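You operate a simulated robot arm through the tools that you are given. There is no shell and no other tool. Be economical: measure what you need, move in short steps, check, and stop when the job is done.

Carry out the task below with a simulated robot arm. There is one attempt and no reset: what you move stays moved.

## Task
Take the green cell from the top of the sideboard and put it on top of the yellow paper ball.

The check looks at the end state, three seconds after you hand in, the way a careful person would. Anything else that was tipped, shoved, dropped, spilled or broken makes it a failure.

## Robot
A 7-joint arm with a two-finger parallel gripper, fixed in place. Base frame: the origin is at the foot of the arm, x ahead of it, y to its left, z up; the work surface is at about z = 0. Lengths are in cm, angles in degrees, forces in N, time in s.
With the tool pointing down near the work surface it reaches from about 24 to 62 cm from the base axis. Its first joint turns from -66.0 to 66.0 degrees. Payload 2.6 kg.
The tool frame sits at the grasp point between the pads (the TCP): z along the fingers, y along the line on which they close. The tips reach 3 cm beyond it. The gripper opens to 9.4 cm. The fingers are 2.8 cm wide and 1 cm thick; the gripper's body (5 by 9.6 cm) begins 5.5 cm behind the TCP.
Orientation is that of the tool frame in the base frame, as a unit quaternion [w, x, y, z]. With the fingers straight down and closing along the base's y, the tool's x points along the base's -x, its y along +y and its z along -z.

## Interface
- The arm moves only by the tool apply_moves. Its argument "increments" is a list of rows, each a list of 7 numbers: the shift along the tool's x, y, z in units of 150 mm (1.0 is 150 mm), then the turn, a rotation vector about the tool's x, y, z in units of 45 degrees (1.0 is 45 degrees), then the gripper command, from -1 (shut) to 1 (fully open), values between in proportion. In form: [[x, y, z, wx, wy, wz, grip], ...]. A call has 1 to 8 rows; each row is the pose to reach, as a shift and turn from the pose commanded when the call began, along the tool's axes at that moment. A call with a number of a shift or a turn outside -1 to 1 is refused whole. Each row takes 0.2 s and may step no farther than 5 cm and 8.6 degrees from the row before; otherwise, or with a gripper value out of range, the whole call is refused. A pose out of reach is approached as far as the arm can. The call stops where the force on the tool passes 40 N (or 10 N more than at its start, if that is more) or the arm is blocked; 0.2 s more then pass. Each finger travels about 7.2 cm/s and halts on what it meets, pressing with about 35 N; the grip force reading is that of the motor and also rises with nothing between the fingers. The clock runs only during rows and for 0.2 s after the last one: add rows that repeat a pose to give the fingers time. It gives the time, the measured TCP pose, the force on the tool (base axes), the opening and the grip force at its end, in the units of the frame above (readings bear some noise).
- Cameras (640 x 400 px; columns grow to the right, rows downward): "scene" is fixed at [2.01, 41.69, 58.28]; the picture's right is [-0.89, -0.45, 0.00], its down [-0.18, 0.36, -0.92] and it looks along [0.41, -0.82, -0.40] (base axes); focal length 319 px, centre (320, 200). "wrist" rides on the gripper at [-3.7, 0, -5.8] in the tool frame; the picture's right is [0.00, -1.00, 0.00], its down [0.97, 0.00, -0.24] and it looks along [0.24, 0.00, 0.97] (tool axes); focal length 218 px, centre (320, 200). There is no depth. A picture from a camera that has moved, and an enlarged one, comes with that camera's place and axes in the base frame and with its lens.
- camera(camera): a new picture of that camera. The clock stands still meanwhile.
- enlarge(camera, box): a new picture of the part [left, top, right, bottom] of that camera's present view, enlarged. The clock stands still meanwhile.
- job_done(): hands the job in; it is judged then, once.

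Work in short steps. Places have to be worked out from the pictures, the camera data and where the tool is seen: move nearer, look again, correct. Check each grasp and each placing, and mend what went wrong. You have 90 turns and 36 pictures in all, those below and enlarged ones among them. Open the gripper and draw the arm clear of the work before you hand the job in, unless the task says otherwise; then end with one line.

The tools are called after ">>>" by a JSON object that holds its "name" and its "arguments". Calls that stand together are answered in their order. apply_moves: Moves the arm, as the interface text tells. Its arguments: {"type":"object","properties":{"increments":{"type":"array","items":{"type":"array","items":{"type":"number"}}}},"required":["increments"]} The other tools are called the same way: camera (camera) takes a picture; enlarge (camera, box) takes an enlarged picture of a part of a camera's view; job_done () hands the job in.

At the start:

```text
clock: 0.0
tool_pos: [38.71, -18.0, 29.76]
tcp_rot: [0.0, 0.0, 1.0, 0.0]
force: [-0.8, -0.4, 0.6]
gripper_width: 9.38
grip_force: 0.1
```

scene: 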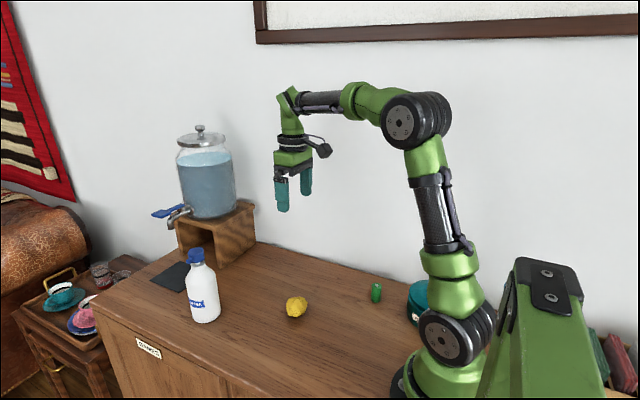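
wrist: 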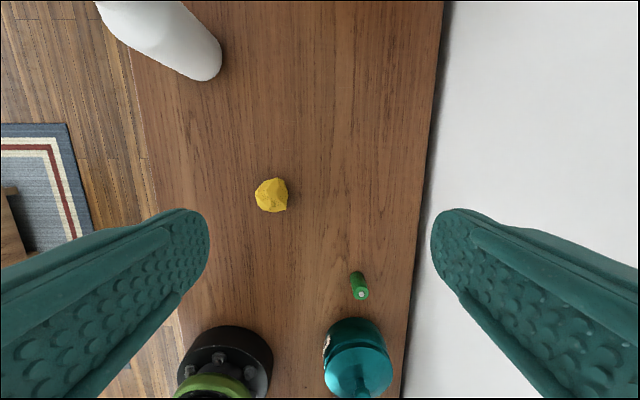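

The yellow ball is near (35, -10.5) and the green cell seems to stand near (19, -25), with a teal pot close by. I'll look closer at both.

>>> {"name": "enlarge", "arguments": {"camera": "scene", "box": [260, 260, 440, 340]}}

>>> {"name": "enlarge", "arguments": {"camera": "wrist", "box": [220, 150, 420, 400]}}

```text
3.56 times, centred on (350, 300) of scene
camera zoom: at [2.01, 41.69, 58.28], right [-0.89, -0.45, 0.0], down [-0.18, 0.36, -0.92], along [0.41, -0.82, -0.4], focal length 1135 px, centre (213, -156)
```

zoom: 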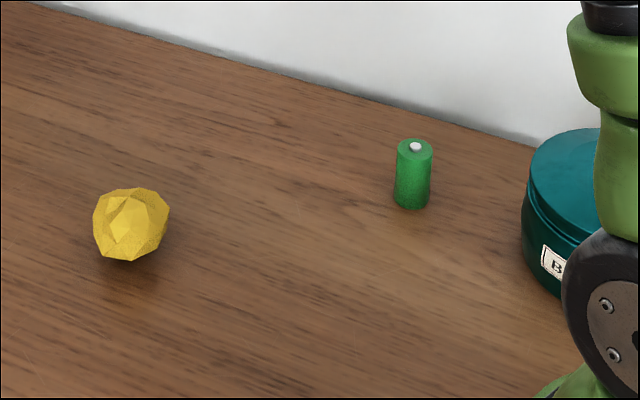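

```text
1.60 times, centred on (320, 275) of wrist
camera zoom: at [42.39, -17.95, 35.57], right [0.0, -1.0, 0.0], down [-0.97, 0.0, 0.24], along [-0.24, 0.0, -0.97], focal length 349 px, centre (320, 80)
```

zoom: 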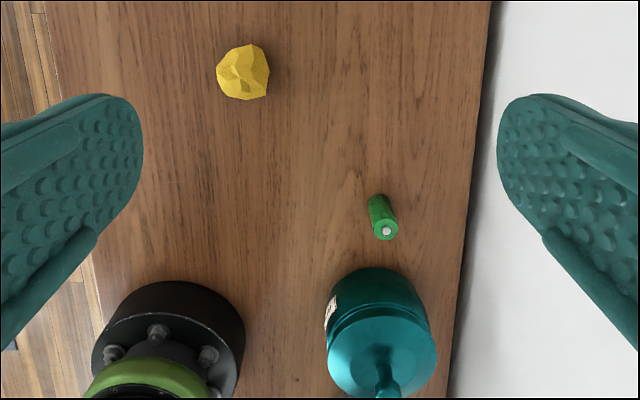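

The cell is an upright C-cell (about 2.7 x 5 cm) at roughly (18.6, -24.6). The ball is faceted, about 5.4 cm wide, at (34.6, -10.6). I'll move above the ball to see its top facet.

>>> {"name": "apply_moves", "arguments": {"increments": [[0.065, 0.165, 0.233, 0, 0, 0, 1], [0.13, 0.33, 0.467, 0, 0, 0, 1], [0.193, 0.493, 0.7, 0, 0, 0, 1]]}}

>>> {"name": "enlarge", "arguments": {"camera": "wrist", "box": [260, 150, 380, 250]}}

```text
clock: 0.8
tool_pos: [35.63, -10.34, 19.13]
tcp_rot: [0.0, 0.001, 1.0, 0.0]
force: [0.5, 0.5, -0.4]
gripper_width: 9.41
grip_force: 0.1
```

```text
4.00 times, centred on (320, 200) of wrist
camera zoom: at [39.37, -10.25, 24.92], right [0.0, -1.0, 0.0], down [-0.97, 0.0, 0.24], along [-0.24, 0.0, -0.97], focal length 873 px, centre (320, 200)
```

zoom: 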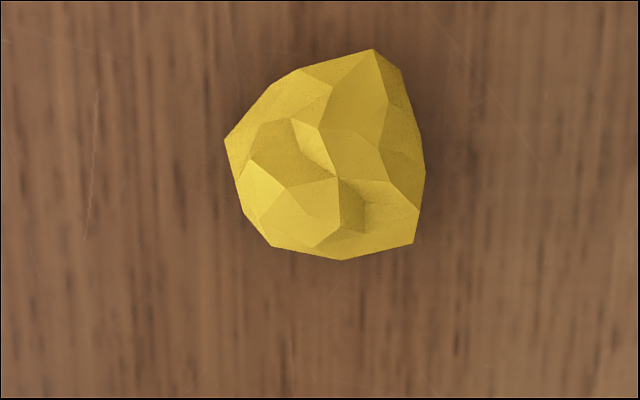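

The ball centre refines to about (35.0, -10.4). I need the shape of the top, so I'll zoom in on it with the scene camera.

>>> {"name": "enlarge", "arguments": {"camera": "scene", "box": [276, 290, 316, 325]}}

```text
11.43 times, centred on (296, 308) of scene
camera zoom: at [2.01, 41.68, 58.28], right [-0.89, -0.45, 0.0], down [-0.18, 0.36, -0.92], along [0.41, -0.82, -0.4], focal length 3648 px, centre (594, -1029)
```

zoom: 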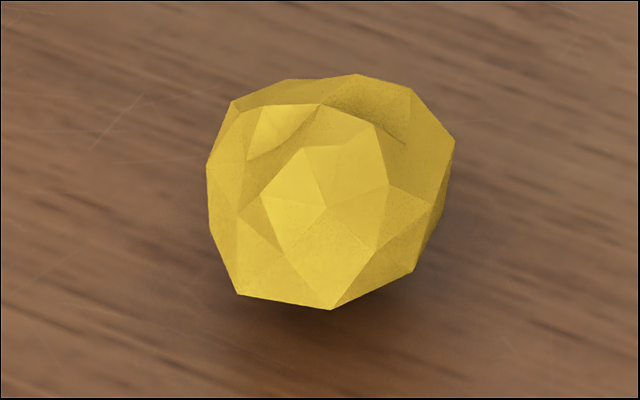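

The top is irregular, and how flat it is decides the placing. I'll roll the tool toward a side view from +y, staying high for the first half.

>>> {"name": "apply_moves", "arguments": {"increments": [[0, 0.12, 0, 0.166, 0, 0, 1], [0, 0.24, 0, 0.333, 0, 0, 1], [0, 0.36, 0, 0.5, 0, 0, 1], [0, 0.5, 0, 0.666, 0, 0, 1], [0, 0.62, 0, 0.833, 0, 0, 1], [0, 0.77, 0, 1, 0, 0, 1]]}}

```text
clock: 2.2
tool_pos: [35.61, 1.01, 19.38]
tcp_rot: [0.0, 0.001, 0.923, -0.384]
force: [0.2, -0.1, 0.7]
gripper_width: 9.4
grip_force: 0.0
```

Reached 45° of roll. Now I roll 30° more and descend to about z = 9, well away from the ball.

>>> {"name": "apply_moves", "arguments": {"increments": [[0, 0.124, 0.124, 0.167, 0, 0, 1], [0, 0.248, 0.248, 0.333, 0, 0, 1], [0, 0.372, 0.372, 0.5, 0, 0, 1], [0, 0.495, 0.495, 0.667, 0, 0, 1]]}}

>>> {"name": "enlarge", "arguments": {"camera": "wrist", "box": [200, 100, 440, 300]}}

```text
clock: 3.2
tool_pos: [35.8, 0.92, 8.83]
tcp_rot: [0.0, 0.001, 0.792, -0.61]
force: [0.1, 0.7, 0.6]
gripper_width: 9.4
grip_force: 0.1
```

```text
2.00 times, centred on (320, 200) of wrist
camera zoom: at [39.4, 6.53, 10.3], right [0.0, -0.26, 0.97], down [-0.97, 0.23, 0.06], along [-0.24, -0.94, -0.25], focal length 436 px, centre (320, 200)
```

zoom: 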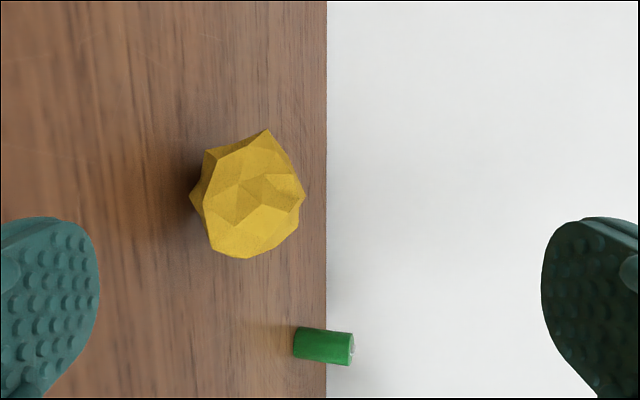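

Good side view (up is to the right). Enlarging the ball.

>>> {"name": "enlarge", "arguments": {"camera": "wrist", "box": [250, 155, 330, 240]}}

```text
4.71 times, centred on (290, 198) of wrist
camera zoom: at [39.4, 6.53, 10.3], right [0.0, -0.26, 0.97], down [-0.97, 0.23, 0.06], along [-0.24, -0.94, -0.25], focal length 1027 px, centre (461, 212)
```

zoom: 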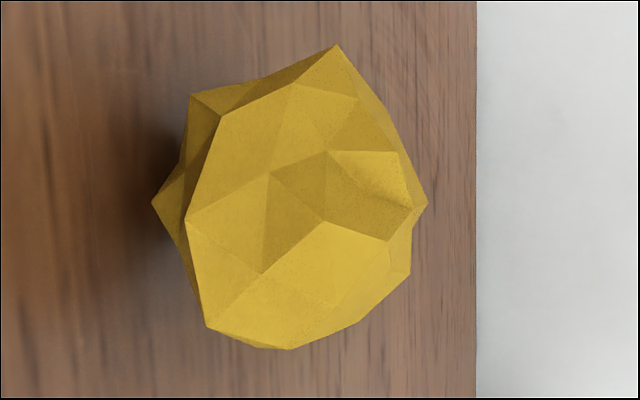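

From triangulating vertices in the three views, the ball's top is fairly flat at z ≈ 4.7–5.0 around (35.2, -10.3), so standing the cell there is feasible. I'll reverse the roll, raising first.

>>> {"name": "apply_moves", "arguments": {"increments": [[0, -0.169, -0.045, -0.167, 0, 0, 1], [0, -0.338, -0.09, -0.333, 0, 0, 1], [0, -0.507, -0.135, -0.5, 0, 0, 1], [0, -0.676, -0.181, -0.667, 0, 0, 1]]}}

```text
clock: 4.2
tool_pos: [35.73, 1.03, 19.42]
tcp_rot: [-0.001, 0.001, 0.924, -0.382]
force: [0.5, -0.3, 0.5]
gripper_width: 9.42
grip_force: 0.1
```

Now I unroll the last 45° while going back toward y = -10.5 at the same height.

>>> {"name": "apply_moves", "arguments": {"increments": [[0, -0.09, 0.09, -0.166, 0, 0, 1], [0, -0.18, 0.18, -0.333, 0, 0, 1], [0, -0.27, 0.27, -0.5, 0, 0, 1], [0, -0.36, 0.36, -0.667, 0, 0, 1], [0, -0.45, 0.45, -0.833, 0, 0, 1], [0, -0.542, 0.542, -1, 0, 0, 1]]}}

```text
clock: 5.6
tool_pos: [35.78, -10.57, 19.27]
tcp_rot: [0.001, 0.001, 1.0, 0.001]
force: [-0.7, -0.1, -1.0]
gripper_width: 9.39
grip_force: 0.0
```

Tool is vertical again. I move toward the cell at a safe height and look.

>>> {"name": "apply_moves", "arguments": {"increments": [[0.191, -0.152, 0.044, 0, 0, 0, 1], [0.381, -0.305, 0.088, 0, 0, 0, 1], [0.572, -0.457, 0.132, 0, 0, 0, 1], [0.762, -0.61, 0.176, 0, 0, 0, 1], [0.953, -0.762, 0.22, 0, 0, 0, 1]]}}

>>> {"name": "camera", "arguments": {"camera": "wrist"}}

>>> {"name": "camera", "arguments": {"camera": "scene"}}

```text
clock: 6.8
tool_pos: [21.45, -21.88, 15.84]
tcp_rot: [0.0, -0.001, 1.0, 0.0]
force: [0.8, -1.7, 0.3]
gripper_width: 9.39
grip_force: 0.0
```

```text
27 pictures are left
camera wrist: at [25.14, -21.75, 21.74], right [0.0, -1.0, 0.0], down [-0.97, 0.0, 0.24], along [-0.24, 0.0, -0.97], focal length 218 px, centre (320, 200)
```

wrist: 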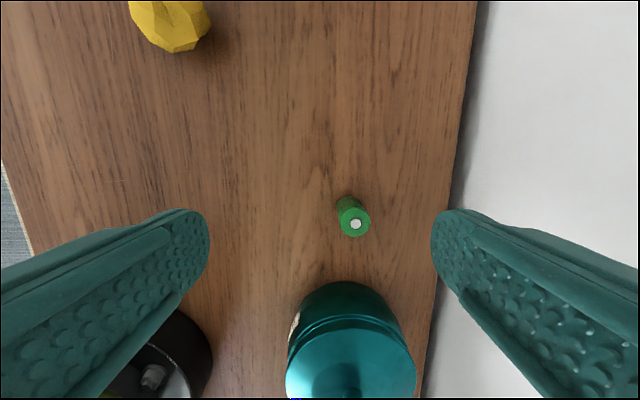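

```text
26 pictures are left
```

scene: 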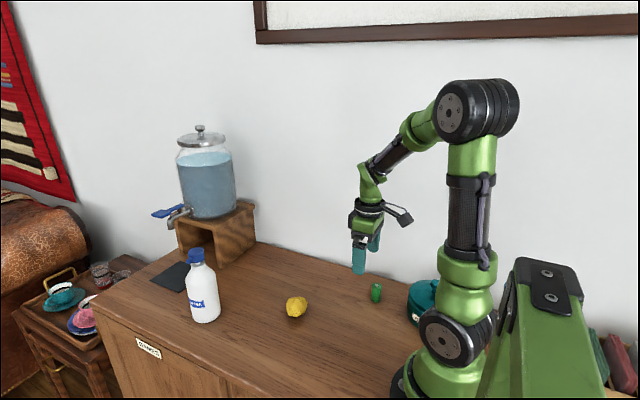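

The cell top is at about (19.2, -24.5), and the pot's front is about x ≤ 14, so there is room. I move directly above and check.

>>> {"name": "apply_moves", "arguments": {"increments": [[0.08, -0.09, 0.13, 0, 0, 0, 1], [0.153, -0.178, 0.26, 0, 0, 0, 1], [0.153, -0.178, 0.37, 0, 0, 0, 1]]}}

>>> {"name": "camera", "arguments": {"camera": "wrist"}}

>>> {"name": "enlarge", "arguments": {"camera": "scene", "box": [330, 200, 470, 330]}}

```text
clock: 7.6
tool_pos: [19.21, -24.61, 10.24]
tcp_rot: [-0.001, 0.001, 1.0, 0.0]
force: [-0.3, -0.8, 0.5]
gripper_width: 9.38
grip_force: 0.0
```

```text
25 pictures are left
camera wrist: at [22.86, -24.64, 16.08], right [0.0, -1.0, 0.0], down [-0.97, 0.0, 0.24], along [-0.24, 0.0, -0.97], focal length 218 px, centre (320, 200)
```

wrist: 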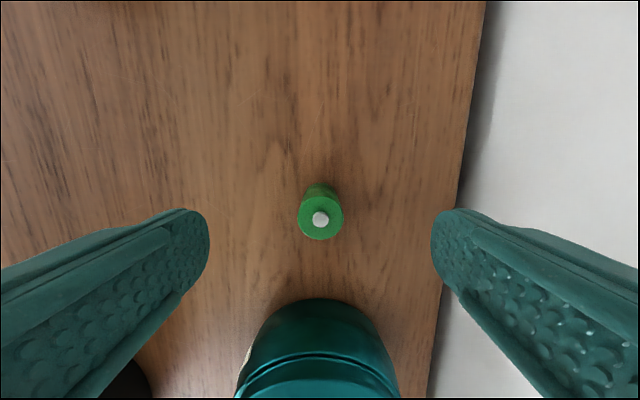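

```text
3.08 times, centred on (400, 265) of scene
camera zoom: at [2.01, 41.69, 58.28], right [-0.89, -0.45, 0.0], down [-0.18, 0.36, -0.92], along [0.41, -0.82, -0.4], focal length 982 px, centre (74, 0)
```

zoom: 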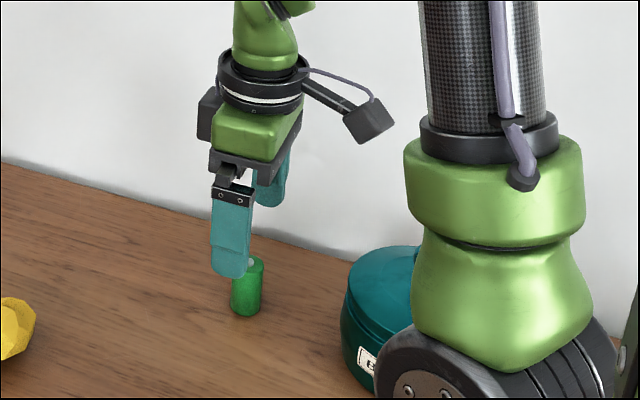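

The gripper carries a bracket box on its -x side that would come down near the pot's lid knob, which I can't see. I'll yaw 45° so it swings away from the pot.

>>> {"name": "apply_moves", "arguments": {"increments": [[0, 0, 0, 0, 0, 0.166, 1], [0, 0, 0, 0, 0, 0.333, 1], [0, 0, 0, 0, 0, 0.5, 1], [0, 0, 0, 0, 0, 0.667, 1], [0, 0, 0, 0, 0, 0.833, 1], [0, 0, 0, 0, 0, 1, 1]]}}

>>> {"name": "camera", "arguments": {"camera": "wrist"}}

>>> {"name": "enlarge", "arguments": {"camera": "scene", "box": [330, 200, 470, 330]}}

```text
clock: 9.0
tool_pos: [19.27, -24.54, 10.36]
tcp_rot: [0.0, 0.384, 0.923, 0.0]
force: [-0.3, -0.7, -0.1]
gripper_width: 9.39
grip_force: 0.0
```

```text
23 pictures are left
camera wrist: at [21.86, -27.21, 16.24], right [-0.71, -0.7, 0.0], down [-0.68, 0.69, 0.24], along [-0.17, 0.17, -0.97], focal length 218 px, centre (320, 200)
```

wrist: 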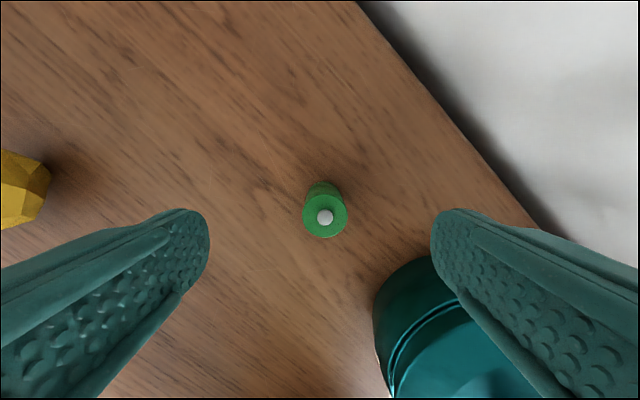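

```text
3.08 times, centred on (400, 265) of scene
camera zoom: at [2.01, 41.69, 58.28], right [-0.89, -0.45, 0.0], down [-0.18, 0.36, -0.92], along [0.41, -0.82, -0.4], focal length 982 px, centre (74, 0)
```

zoom: 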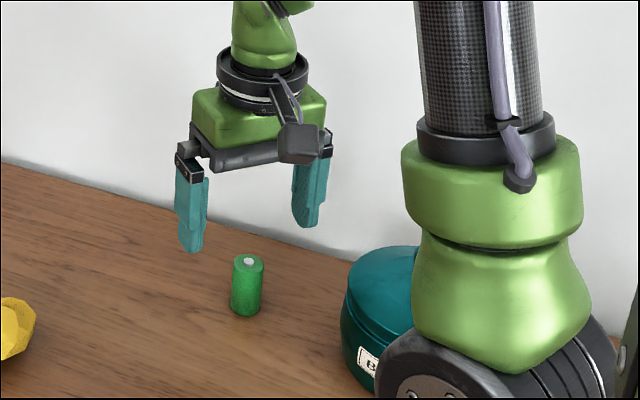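

Clear now. The cell is about 0.3 cm off along the closing axis; I'll correct that, narrow to about 5.5 cm, and descend to z ≈ 4.1.

>>> {"name": "apply_moves", "arguments": {"increments": [[0, -0.021, 0, 0, 0, 0, 0.17], [0, -0.021, 0, 0, 0, 0, 0.17], [0, -0.021, 0.11, 0, 0, 0, 0.17], [0, -0.021, 0.21, 0, 0, 0, 0.17], [0, -0.021, 0.31, 0, 0, 0, 0.17], [0, -0.021, 0.415, 0, 0, 0, 0.17]]}}

>>> {"name": "camera", "arguments": {"camera": "wrist"}}

>>> {"name": "enlarge", "arguments": {"camera": "scene", "box": [330, 200, 470, 330]}}

```text
clock: 10.4
tool_pos: [18.99, -24.99, 4.11]
tcp_rot: [-0.001, 0.383, 0.924, -0.001]
force: [-0.4, 0.1, -0.1]
gripper_width: 5.5
grip_force: 0.0
```

```text
21 pictures are left
camera wrist: at [21.55, -27.5, 9.98], right [-0.71, -0.71, 0.0], down [-0.69, 0.69, 0.24], along [-0.17, 0.17, -0.97], focal length 218 px, centre (320, 200)
```

wrist: 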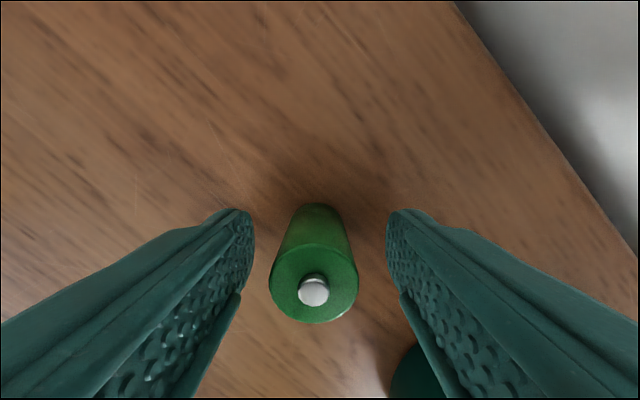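

```text
3.08 times, centred on (400, 265) of scene
camera zoom: at [2.01, 41.69, 58.28], right [-0.89, -0.45, 0.0], down [-0.18, 0.36, -0.92], along [0.41, -0.82, -0.4], focal length 982 px, centre (74, 0)
```

zoom: 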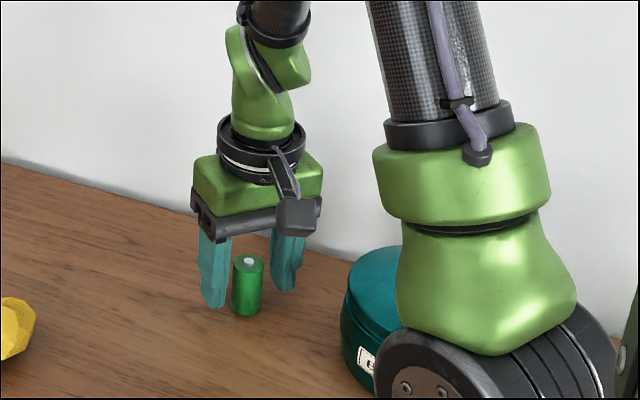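

The cell is well centred between the pads (about 0.2 cm off); I nudge that and close.

>>> {"name": "apply_moves", "arguments": {"increments": [[0, 0.013, 0, 0, 0, 0, 0.17], [0, 0.013, 0, 0, 0, 0, -0.2], [0, 0.013, 0, 0, 0, 0, -1], [0, 0.013, 0, 0, 0, 0, -1], [0, 0.013, 0, 0, 0, 0, -1]]}}

```text
clock: 11.6
tool_pos: [19.1, -24.74, 4.14]
tcp_rot: [0.0, 0.383, 0.924, 0.0]
force: [0.1, -0.1, 0.0]
gripper_width: 2.48
grip_force: 35.3
```

The cell is held (width 2.5, grip 35 N). Lifting straight up and checking.

>>> {"name": "apply_moves", "arguments": {"increments": [[0, 0, -0.1, 0, 0, 0, -1], [0, 0, -0.3, 0, 0, 0, -1], [0, 0, -0.6, 0, 0, 0, -1], [0, 0, -0.85, 0, 0, 0, -1]]}}

>>> {"name": "camera", "arguments": {"camera": "wrist"}}

>>> {"name": "enlarge", "arguments": {"camera": "scene", "box": [330, 200, 470, 330]}}

```text
clock: 12.6
tool_pos: [19.16, -24.49, 16.88]
tcp_rot: [0.001, 0.383, 0.924, 0.0]
force: [-0.3, -1.2, 1.0]
gripper_width: 0.0
grip_force: 33.7
```

```text
19 pictures are left
camera wrist: at [21.58, -27.22, 22.84], right [-0.71, -0.71, 0.0], down [-0.69, 0.69, 0.24], along [-0.17, 0.17, -0.97], focal length 218 px, centre (320, 200)
```

wrist: 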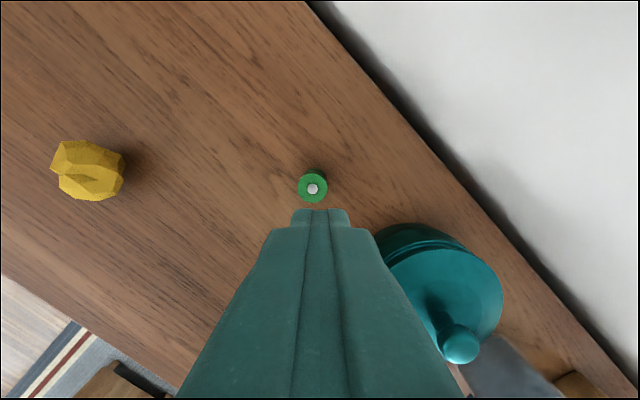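

```text
3.08 times, centred on (400, 265) of scene
camera zoom: at [2.01, 41.69, 58.28], right [-0.89, -0.45, 0.0], down [-0.18, 0.36, -0.92], along [0.41, -0.82, -0.4], focal length 982 px, centre (74, 0)
```

zoom: 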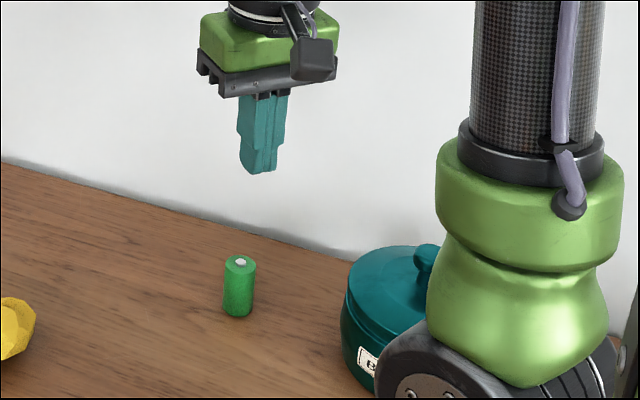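

The cell slipped out during the lift, but it is still standing, near (19.7, -24.4). I'll reopen to 5.5 cm up high, come down to z ≈ 9.5, and re-measure.

>>> {"name": "apply_moves", "arguments": {"increments": [[0, 0, 0, 0, 0, 0, 0.17], [0, 0, 0, 0, 0, 0, 0.17], [0, 0.02, 0.2, 0, 0, 0, 0.17], [0, 0.02, 0.48, 0, 0, 0, 0.17]]}}

>>> {"name": "camera", "arguments": {"camera": "wrist"}}

```text
clock: 13.6
tool_pos: [19.19, -24.44, 9.8]
tcp_rot: [-0.001, 0.384, 0.923, 0.0]
force: [0.4, 0.0, 0.2]
gripper_width: 5.49
grip_force: 0.1
```

```text
17 pictures are left
camera wrist: at [21.72, -27.01, 15.62], right [-0.71, -0.71, 0.0], down [-0.69, 0.69, 0.24], along [-0.17, 0.17, -0.97], focal length 218 px, centre (320, 200)
```

wrist: 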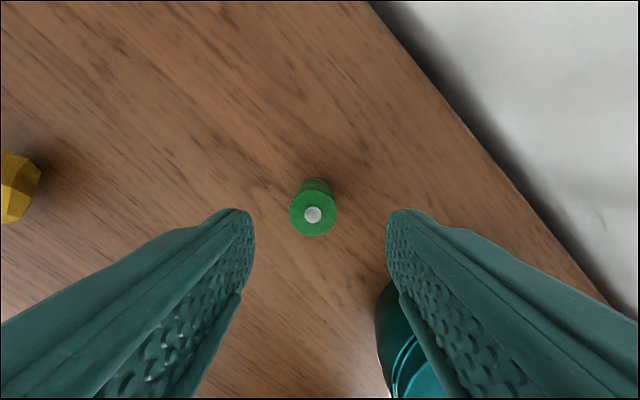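

The cell is now at about (19.6, -24.4). I correct by (-0.25, +0.33) cm in tool axes, go lower to z ≈ 3.6, and close.

>>> {"name": "apply_moves", "arguments": {"increments": [[-0.017, 0.022, 0, 0, 0, 0, 0.17], [-0.017, 0.022, 0.2, 0, 0, 0, 0.17], [-0.017, 0.022, 0.41, 0, 0, 0, 0.17], [-0.017, 0.022, 0.41, 0, 0, 0, 0.17], [-0.017, 0.022, 0.41, 0, 0, 0, -0.3], [-0.017, 0.022, 0.41, 0, 0, 0, -1], [-0.017, 0.022, 0.41, 0, 0, 0, -1], [-0.017, 0.022, 0.41, 0, 0, 0, -1]]}}

>>> {"name": "camera", "arguments": {"camera": "wrist"}}

>>> {"name": "enlarge", "arguments": {"camera": "scene", "box": [360, 265, 410, 310]}}

```text
clock: 15.4
tool_pos: [19.68, -24.35, 3.82]
tcp_rot: [0.0, 0.382, 0.924, -0.001]
force: [-0.1, -1.2, -0.6]
gripper_width: 2.44
grip_force: 35.0
```

```text
16 pictures are left
camera wrist: at [22.35, -27.01, 9.54], right [-0.71, -0.71, 0.0], down [-0.69, 0.69, 0.24], along [-0.17, 0.17, -0.97], focal length 218 px, centre (320, 200)
```

wrist: 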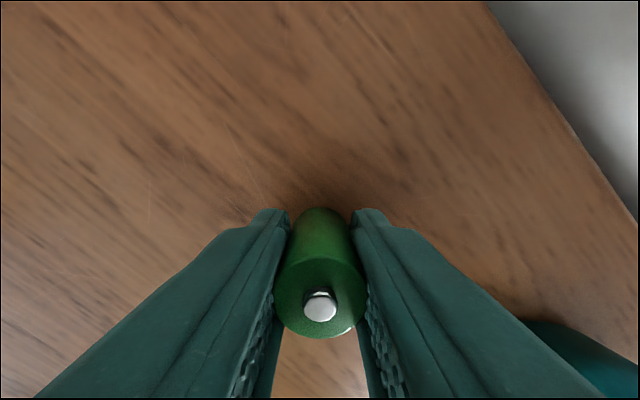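

```text
8.89 times, centred on (385, 288) of scene
camera zoom: at [2.01, 41.69, 58.28], right [-0.89, -0.45, 0.0], down [-0.18, 0.36, -0.92], along [0.41, -0.82, -0.4], focal length 2837 px, centre (-258, -578)
```

zoom: 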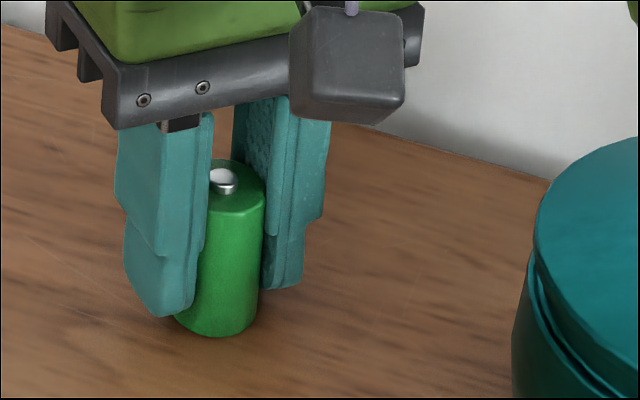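

The grip looks square and centred. I lift very slowly this time, about 1.5 cm, and check the width.

>>> {"name": "apply_moves", "arguments": {"increments": [[0, 0, -0.01, 0, 0, 0, -1], [0, 0, -0.02, 0, 0, 0, -1], [0, 0, -0.035, 0, 0, 0, -1], [0, 0, -0.05, 0, 0, 0, -1], [0, 0, -0.065, 0, 0, 0, -1], [0, 0, -0.08, 0, 0, 0, -1], [0, 0, -0.09, 0, 0, 0, -1], [0, 0, -0.1, 0, 0, 0, -1]]}}

>>> {"name": "enlarge", "arguments": {"camera": "scene", "box": [360, 265, 410, 310]}}

```text
clock: 17.2
tool_pos: [19.88, -24.44, 5.12]
tcp_rot: [0.0, 0.383, 0.924, 0.0]
force: [0.3, -0.1, -0.6]
gripper_width: 2.4
grip_force: 35.3
```

```text
8.89 times, centred on (385, 288) of scene
camera zoom: at [2.01, 41.69, 58.28], right [-0.89, -0.45, 0.0], down [-0.18, 0.36, -0.92], along [0.41, -0.82, -0.4], focal length 2837 px, centre (-258, -578)
```

zoom: 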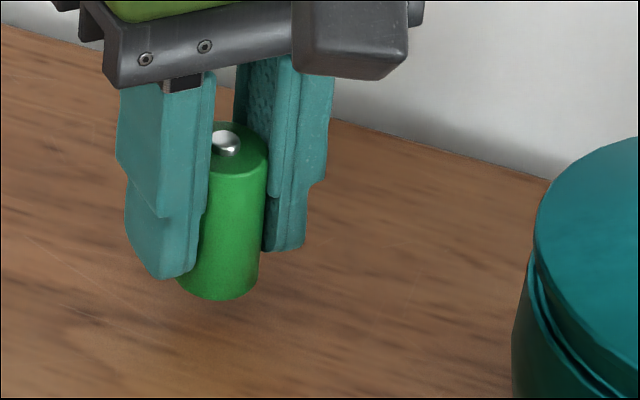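

The cell is off the table and rises with the fingers. I continue up at moderate speed.

>>> {"name": "apply_moves", "arguments": {"increments": [[0, 0, -0.03, 0, 0, 0, -1], [0, 0, -0.08, 0, 0, 0, -1], [0, 0, -0.14, 0, 0, 0, -1], [0, 0, -0.2, 0, 0, 0, -1], [0, 0, -0.26, 0, 0, 0, -1], [0, 0, -0.32, 0, 0, 0, -1], [0, 0, -0.36, 0, 0, 0, -1], [0, 0, -0.38, 0, 0, 0, -1]]}}

>>> {"name": "enlarge", "arguments": {"camera": "scene", "box": [345, 235, 410, 295]}}

```text
clock: 19.0
tool_pos: [19.7, -24.41, 10.79]
tcp_rot: [0.0, 0.382, 0.924, 0.0]
force: [-0.3, -0.1, -0.8]
gripper_width: 2.42
grip_force: 34.9
```

```text
6.67 times, centred on (378, 265) of scene
camera zoom: at [2.01, 41.69, 58.28], right [-0.89, -0.45, 0.0], down [-0.18, 0.36, -0.92], along [0.41, -0.82, -0.4], focal length 2128 px, centre (-63, -233)
```

zoom: 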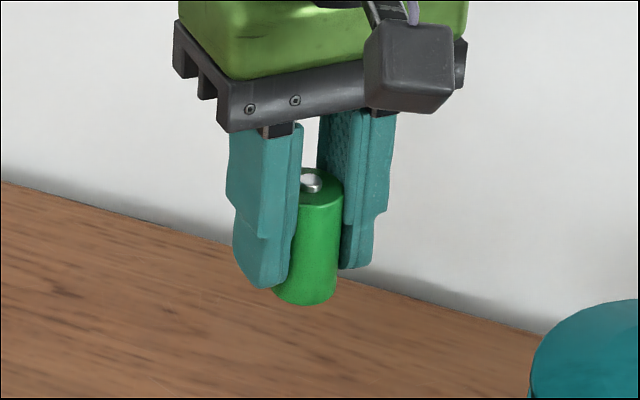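

Held firmly and steady. I carry it toward the ball, moving diagonally along tool y, in two gentle calls.

>>> {"name": "apply_moves", "arguments": {"increments": [[-0.004, 0.04, -0.03, 0, 0, 0, -1], [-0.01, 0.13, -0.07, 0, 0, 0, -1], [-0.015, 0.24, -0.113, 0, 0, 0, -1], [-0.02, 0.36, -0.113, 0, 0, 0, -1], [-0.025, 0.48, -0.113, 0, 0, 0, -1], [-0.03, 0.6, -0.113, 0, 0, 0, -1], [-0.035, 0.7, -0.113, 0, 0, 0, -1], [-0.035, 0.74, -0.113, 0, 0, 0, -1]]}}

```text
clock: 20.8
tool_pos: [28.04, -16.95, 12.46]
tcp_rot: [0.001, 0.383, 0.924, 0.0]
force: [0.6, 0.1, -0.2]
gripper_width: 2.42
grip_force: 34.5
```

Still held. Second leg to just above the ball.

>>> {"name": "apply_moves", "arguments": {"increments": [[-0.003, 0.04, 0, 0, 0, 0, -1], [-0.008, 0.13, 0, 0, 0, 0, -1], [-0.012, 0.24, 0, 0, 0, 0, -1], [-0.016, 0.35, 0, 0, 0, 0, -1], [-0.02, 0.46, 0, 0, 0, 0, -1], [-0.024, 0.56, 0, 0, 0, 0, -1], [-0.024, 0.63, 0, 0, 0, 0, -1], [-0.024, 0.651, 0, 0, 0, 0, -1]]}}

>>> {"name": "camera", "arguments": {"camera": "wrist"}}

>>> {"name": "enlarge", "arguments": {"camera": "scene", "box": [260, 235, 340, 335]}}

```text
clock: 22.6
tool_pos: [35.25, -10.48, 12.45]
tcp_rot: [-0.001, 0.383, 0.924, -0.001]
force: [0.6, 0.5, -0.8]
gripper_width: 2.38
grip_force: 34.6
```

```text
12 pictures are left
camera wrist: at [37.79, -12.86, 18.29], right [-0.71, -0.71, 0.0], down [-0.69, 0.69, 0.24], along [-0.17, 0.17, -0.97], focal length 218 px, centre (320, 200)
```

wrist: 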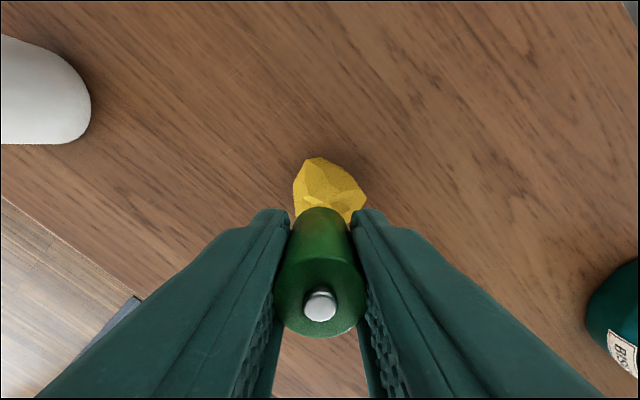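

```text
4.00 times, centred on (300, 285) of scene
camera zoom: at [2.01, 41.69, 58.28], right [-0.89, -0.45, 0.0], down [-0.18, 0.36, -0.92], along [0.41, -0.82, -0.4], focal length 1277 px, centre (400, -140)
```

zoom: 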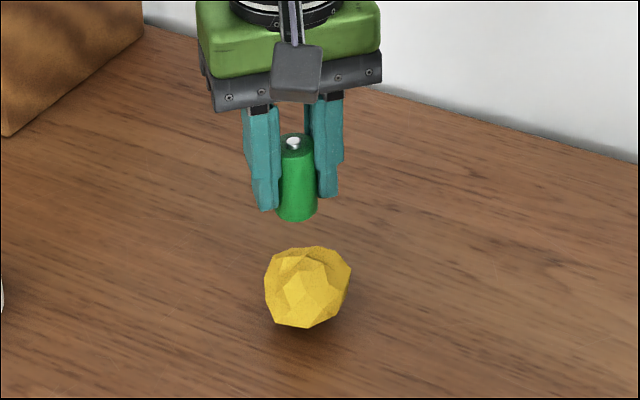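

Aligned above the plateau. I descend to about 0.5 cm above the expected contact (TCP ≈ 9.2).

>>> {"name": "apply_moves", "arguments": {"increments": [[0.006, 0.006, 0.03, 0, 0, 0, -1], [0.006, 0.006, 0.07, 0, 0, 0, -1], [0.006, 0.006, 0.11, 0, 0, 0, -1], [0.006, 0.006, 0.15, 0, 0, 0, -1], [0.006, 0.006, 0.19, 0, 0, 0, -1], [0.006, 0.006, 0.215, 0, 0, 0, -1], [0.006, 0.006, 0.215, 0, 0, 0, -1]]}}

>>> {"name": "enlarge", "arguments": {"camera": "scene", "box": [275, 270, 323, 330]}}

```text
clock: 24.2
tool_pos: [35.37, -10.17, 9.19]
tcp_rot: [0.0, 0.382, 0.924, 0.0]
force: [0.1, -0.2, -0.5]
gripper_width: 2.4
grip_force: 35.1
```

```text
6.67 times, centred on (299, 300) of scene
camera zoom: at [2.01, 41.69, 58.28], right [-0.89, -0.45, 0.0], down [-0.18, 0.36, -0.92], along [0.41, -0.82, -0.4], focal length 2128 px, centre (460, -467)
```

zoom: 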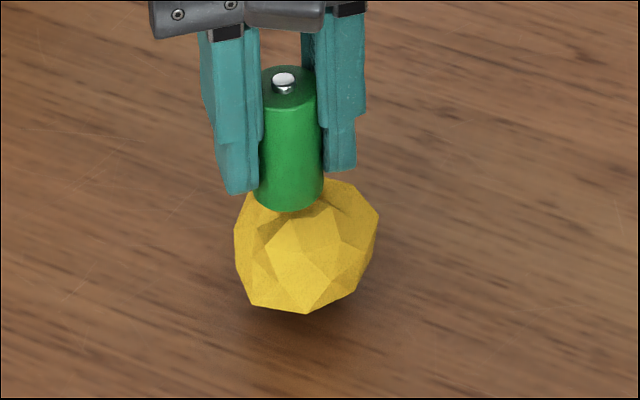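

Cell is slightly toward +x,+y of the ball centre; I shift it back 0.25 cm and lower 0.35 cm in small steps, watching the force.

>>> {"name": "apply_moves", "arguments": {"increments": [[0, -0.016, 0, 0, 0, 0, -1], [0, -0.016, 0.006, 0, 0, 0, -1], [0, -0.016, 0.012, 0, 0, 0, -1], [0, -0.016, 0.018, 0, 0, 0, -1], [0, -0.016, 0.023, 0, 0, 0, -1], [0, -0.016, 0.023, 0, 0, 0, -1]]}}

```text
clock: 25.6
tool_pos: [35.02, -10.48, 8.86]
tcp_rot: [0.0, 0.383, 0.924, 0.0]
force: [0.4, 0.0, -0.6]
gripper_width: 2.41
grip_force: 35.0
```

No contact yet. Another 0.2 cm.

>>> {"name": "apply_moves", "arguments": {"increments": [[0, 0, 0.005, 0, 0, 0, -1], [0, 0, 0.009, 0, 0, 0, -1], [0, 0, 0.013, 0, 0, 0, -1], [0, 0, 0.013, 0, 0, 0, -1]]}}

>>> {"name": "enlarge", "arguments": {"camera": "scene", "box": [275, 270, 323, 330]}}

```text
clock: 26.6
tool_pos: [34.92, -10.27, 8.66]
tcp_rot: [-0.001, 0.383, 0.924, 0.0]
force: [1.0, -0.8, -1.0]
gripper_width: 2.43
grip_force: 35.3
```

```text
6.67 times, centred on (299, 300) of scene
camera zoom: at [2.01, 41.69, 58.28], right [-0.89, -0.45, 0.0], down [-0.18, 0.36, -0.92], along [0.41, -0.82, -0.4], focal length 2128 px, centre (460, -467)
```

zoom: 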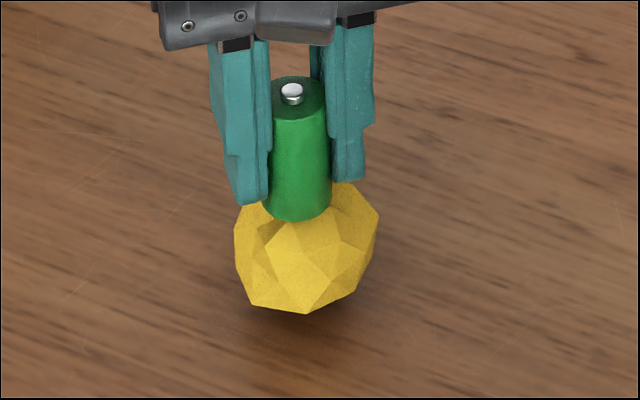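

Well centred, almost touching. Continue 0.15 cm.

>>> {"name": "apply_moves", "arguments": {"increments": [[0, 0, 0.003, 0, 0, 0, -1], [0, 0, 0.006, 0, 0, 0, -1], [0, 0, 0.01, 0, 0, 0, -1], [0, 0, 0.01, 0, 0, 0, -1]]}}

```text
clock: 27.6
tool_pos: [35.01, -10.33, 8.55]
tcp_rot: [0.0, 0.382, 0.924, 0.0]
force: [0.6, 0.0, -0.6]
gripper_width: 2.39
grip_force: 35.2
```

Still free. I shift +0.2 cm in x to sit over the flattest facet and lower 0.12 cm more.

>>> {"name": "apply_moves", "arguments": {"increments": [[-0.009, 0.009, 0, 0, 0, 0, -1], [-0.009, 0.009, 0.004, 0, 0, 0, -1], [-0.009, 0.009, 0.008, 0, 0, 0, -1], [-0.009, 0.009, 0.008, 0, 0, 0, -1]]}}

```text
clock: 28.6
tool_pos: [35.23, -10.43, 8.41]
tcp_rot: [0.0, 0.382, 0.924, 0.0]
force: [-1.2, 1.1, 5.4]
gripper_width: 2.39
grip_force: 34.2
```

Contact: +5–6 N upward. Checking the picture before releasing.

>>> {"name": "enlarge", "arguments": {"camera": "scene", "box": [275, 270, 323, 330]}}

```text
6.67 times, centred on (299, 300) of scene
camera zoom: at [2.0, 41.69, 58.28], right [-0.89, -0.45, 0.0], down [-0.18, 0.36, -0.92], along [0.41, -0.82, -0.4], focal length 2128 px, centre (460, -467)
```

zoom: 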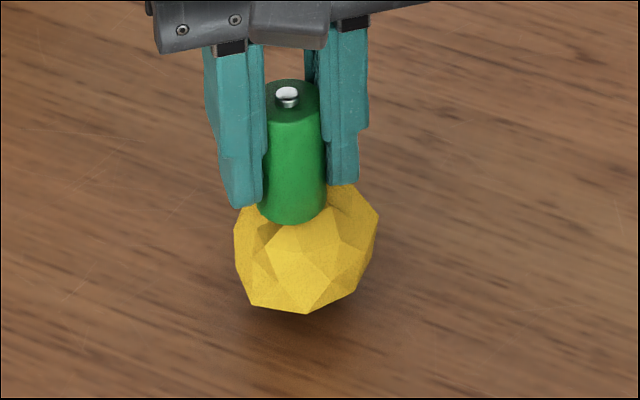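

Ball hasn't moved. I open just slightly (to about 3 cm) so the fingers still cage the cell while it settles.

>>> {"name": "apply_moves", "arguments": {"increments": [[0, 0, 0, 0, 0, 0, -0.45], [0, 0, 0, 0, 0, 0, -0.4], [0, 0, 0, 0, 0, 0, -0.36], [0, 0, 0, 0, 0, 0, -0.36], [0, 0, 0, 0, 0, 0, -0.36]]}}

>>> {"name": "enlarge", "arguments": {"camera": "scene", "box": [275, 270, 323, 330]}}

>>> {"name": "camera", "arguments": {"camera": "wrist"}}

```text
clock: 29.8
tool_pos: [35.15, -10.24, 8.48]
tcp_rot: [0.0, 0.382, 0.924, 0.0]
force: [0.6, 0.5, -0.2]
gripper_width: 3.04
grip_force: 0.1
```

```text
6.67 times, centred on (299, 300) of scene
camera zoom: at [2.01, 41.69, 58.28], right [-0.89, -0.45, 0.0], down [-0.18, 0.36, -0.92], along [0.41, -0.82, -0.4], focal length 2128 px, centre (460, -467)
```

zoom: 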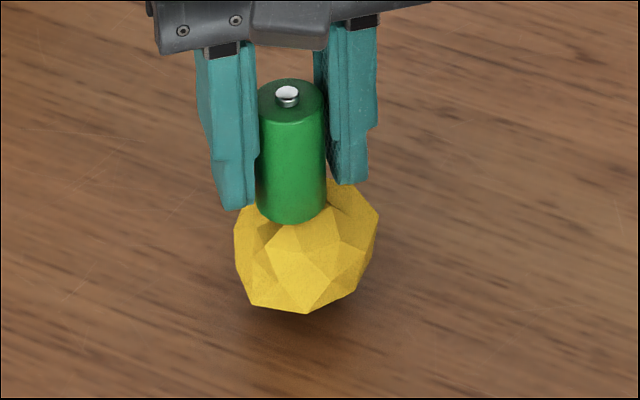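

```text
6 pictures are left
camera wrist: at [37.79, -12.94, 14.27], right [-0.71, -0.71, 0.0], down [-0.69, 0.69, 0.24], along [-0.17, 0.17, -0.97], focal length 218 px, centre (320, 200)
```

wrist: 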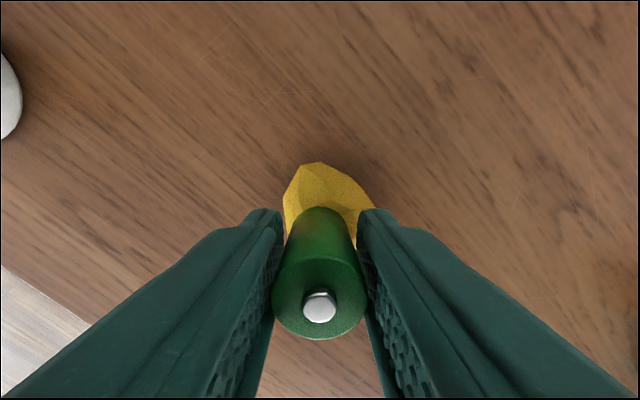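

The cell stands upright with no visible lean. I open a bit more, slowly, and let it settle.

>>> {"name": "apply_moves", "arguments": {"increments": [[0, 0, 0, 0, 0, 0, -0.33], [0, 0, 0, 0, 0, 0, -0.3], [0, 0, 0, 0, 0, 0, -0.25], [0, 0, 0, 0, 0, 0, -0.2], [0, 0, 0, 0, 0, 0, -0.15], [0, 0, 0, 0, 0, 0, -0.15], [0, 0, 0, 0, 0, 0, -0.15]]}}

>>> {"name": "enlarge", "arguments": {"camera": "scene", "box": [275, 270, 323, 330]}}

```text
clock: 31.4
tool_pos: [35.15, -10.45, 8.3]
tcp_rot: [0.0, 0.383, 0.924, 0.0]
force: [-0.1, -0.3, 0.9]
gripper_width: 3.99
grip_force: 0.0
```

```text
6.67 times, centred on (299, 300) of scene
camera zoom: at [2.01, 41.69, 58.28], right [-0.89, -0.45, 0.0], down [-0.18, 0.36, -0.92], along [0.41, -0.82, -0.4], focal length 2128 px, centre (460, -467)
```

zoom: 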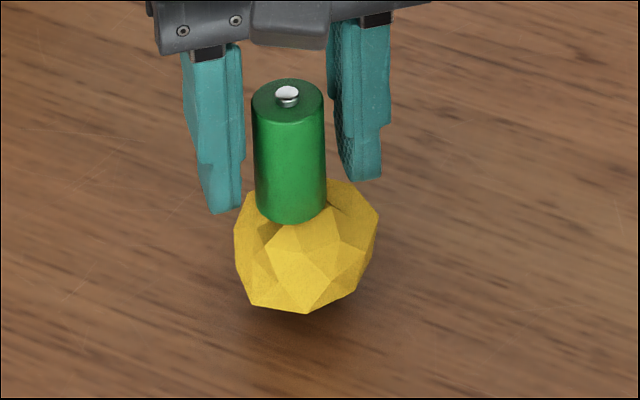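

It stands free. I open to about 6.5 cm and draw straight up.

>>> {"name": "apply_moves", "arguments": {"increments": [[0, 0, 0, 0, 0, 0, 0.1], [0, 0, 0, 0, 0, 0, 0.38], [0, 0, -0.03, 0, 0, 0, 0.38], [0, 0, -0.1, 0, 0, 0, 0.38], [0, 0, -0.2, 0, 0, 0, 0.38], [0, 0, -0.35, 0, 0, 0, 0.38], [0, 0, -0.55, 0, 0, 0, 0.38], [0, 0, -0.8, 0, 0, 0, 0.38]]}}

>>> {"name": "camera", "arguments": {"camera": "scene"}}

```text
clock: 33.2
tool_pos: [35.22, -10.26, 20.42]
tcp_rot: [0.0, 0.383, 0.924, 0.001]
force: [0.1, 0.2, 0.5]
gripper_width: 6.48
grip_force: 0.1
```

```text
4 pictures are left
```

scene: 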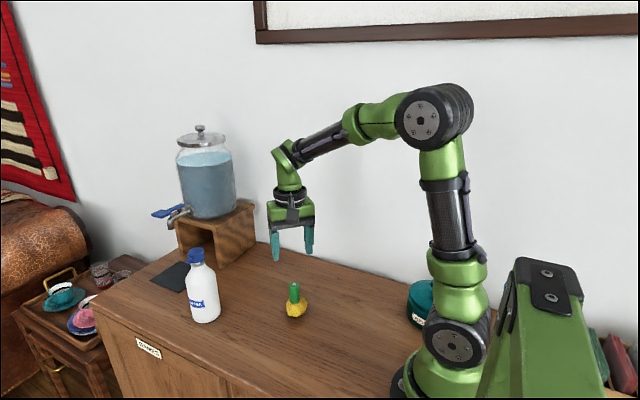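

The arm is clear and nothing else has moved. I'll take one last close look for stability.

>>> {"name": "apply_moves", "arguments": {"increments": [[0, 0, -0.1, 0, 0, 0, 0.38], [0, 0, -0.2, 0, 0, 0, 0.38], [0, 0, -0.2, 0, 0, 0, 0.38], [0, 0, -0.2, 0, 0, 0, 0.38], [0, 0, -0.2, 0, 0, 0, 0.38]]}}

>>> {"name": "enlarge", "arguments": {"camera": "scene", "box": [275, 270, 323, 330]}}

```text
clock: 34.4
tool_pos: [35.19, -10.37, 23.31]
tcp_rot: [0.0, 0.383, 0.924, 0.0]
force: [1.3, 0.3, 0.3]
gripper_width: 6.51
grip_force: 0.1
```

```text
6.67 times, centred on (299, 300) of scene
camera zoom: at [2.01, 41.69, 58.28], right [-0.89, -0.45, 0.0], down [-0.18, 0.36, -0.92], along [0.41, -0.82, -0.4], focal length 2128 px, centre (460, -467)
```

zoom: 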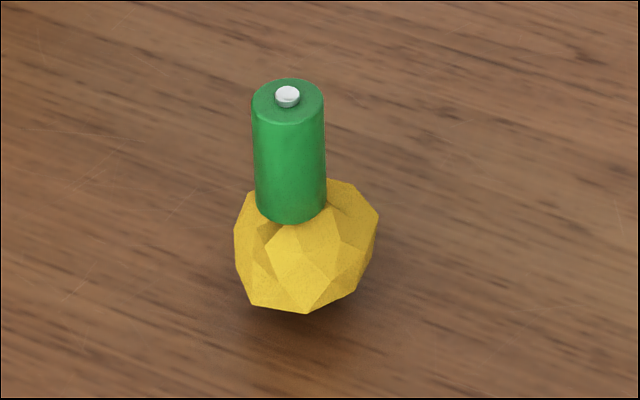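

The cell stands steady on the ball and hasn't shifted since release, so I'm handing in.

>>> {"name": "job_done", "arguments": {}}

```text
The job is handed in.
```

The green cell is standing upright on top of the yellow paper ball, the gripper is open and clear above it, and nothing else was disturbed; the first grasp slipped, but the cell stayed upright on the sideboard and the second held.
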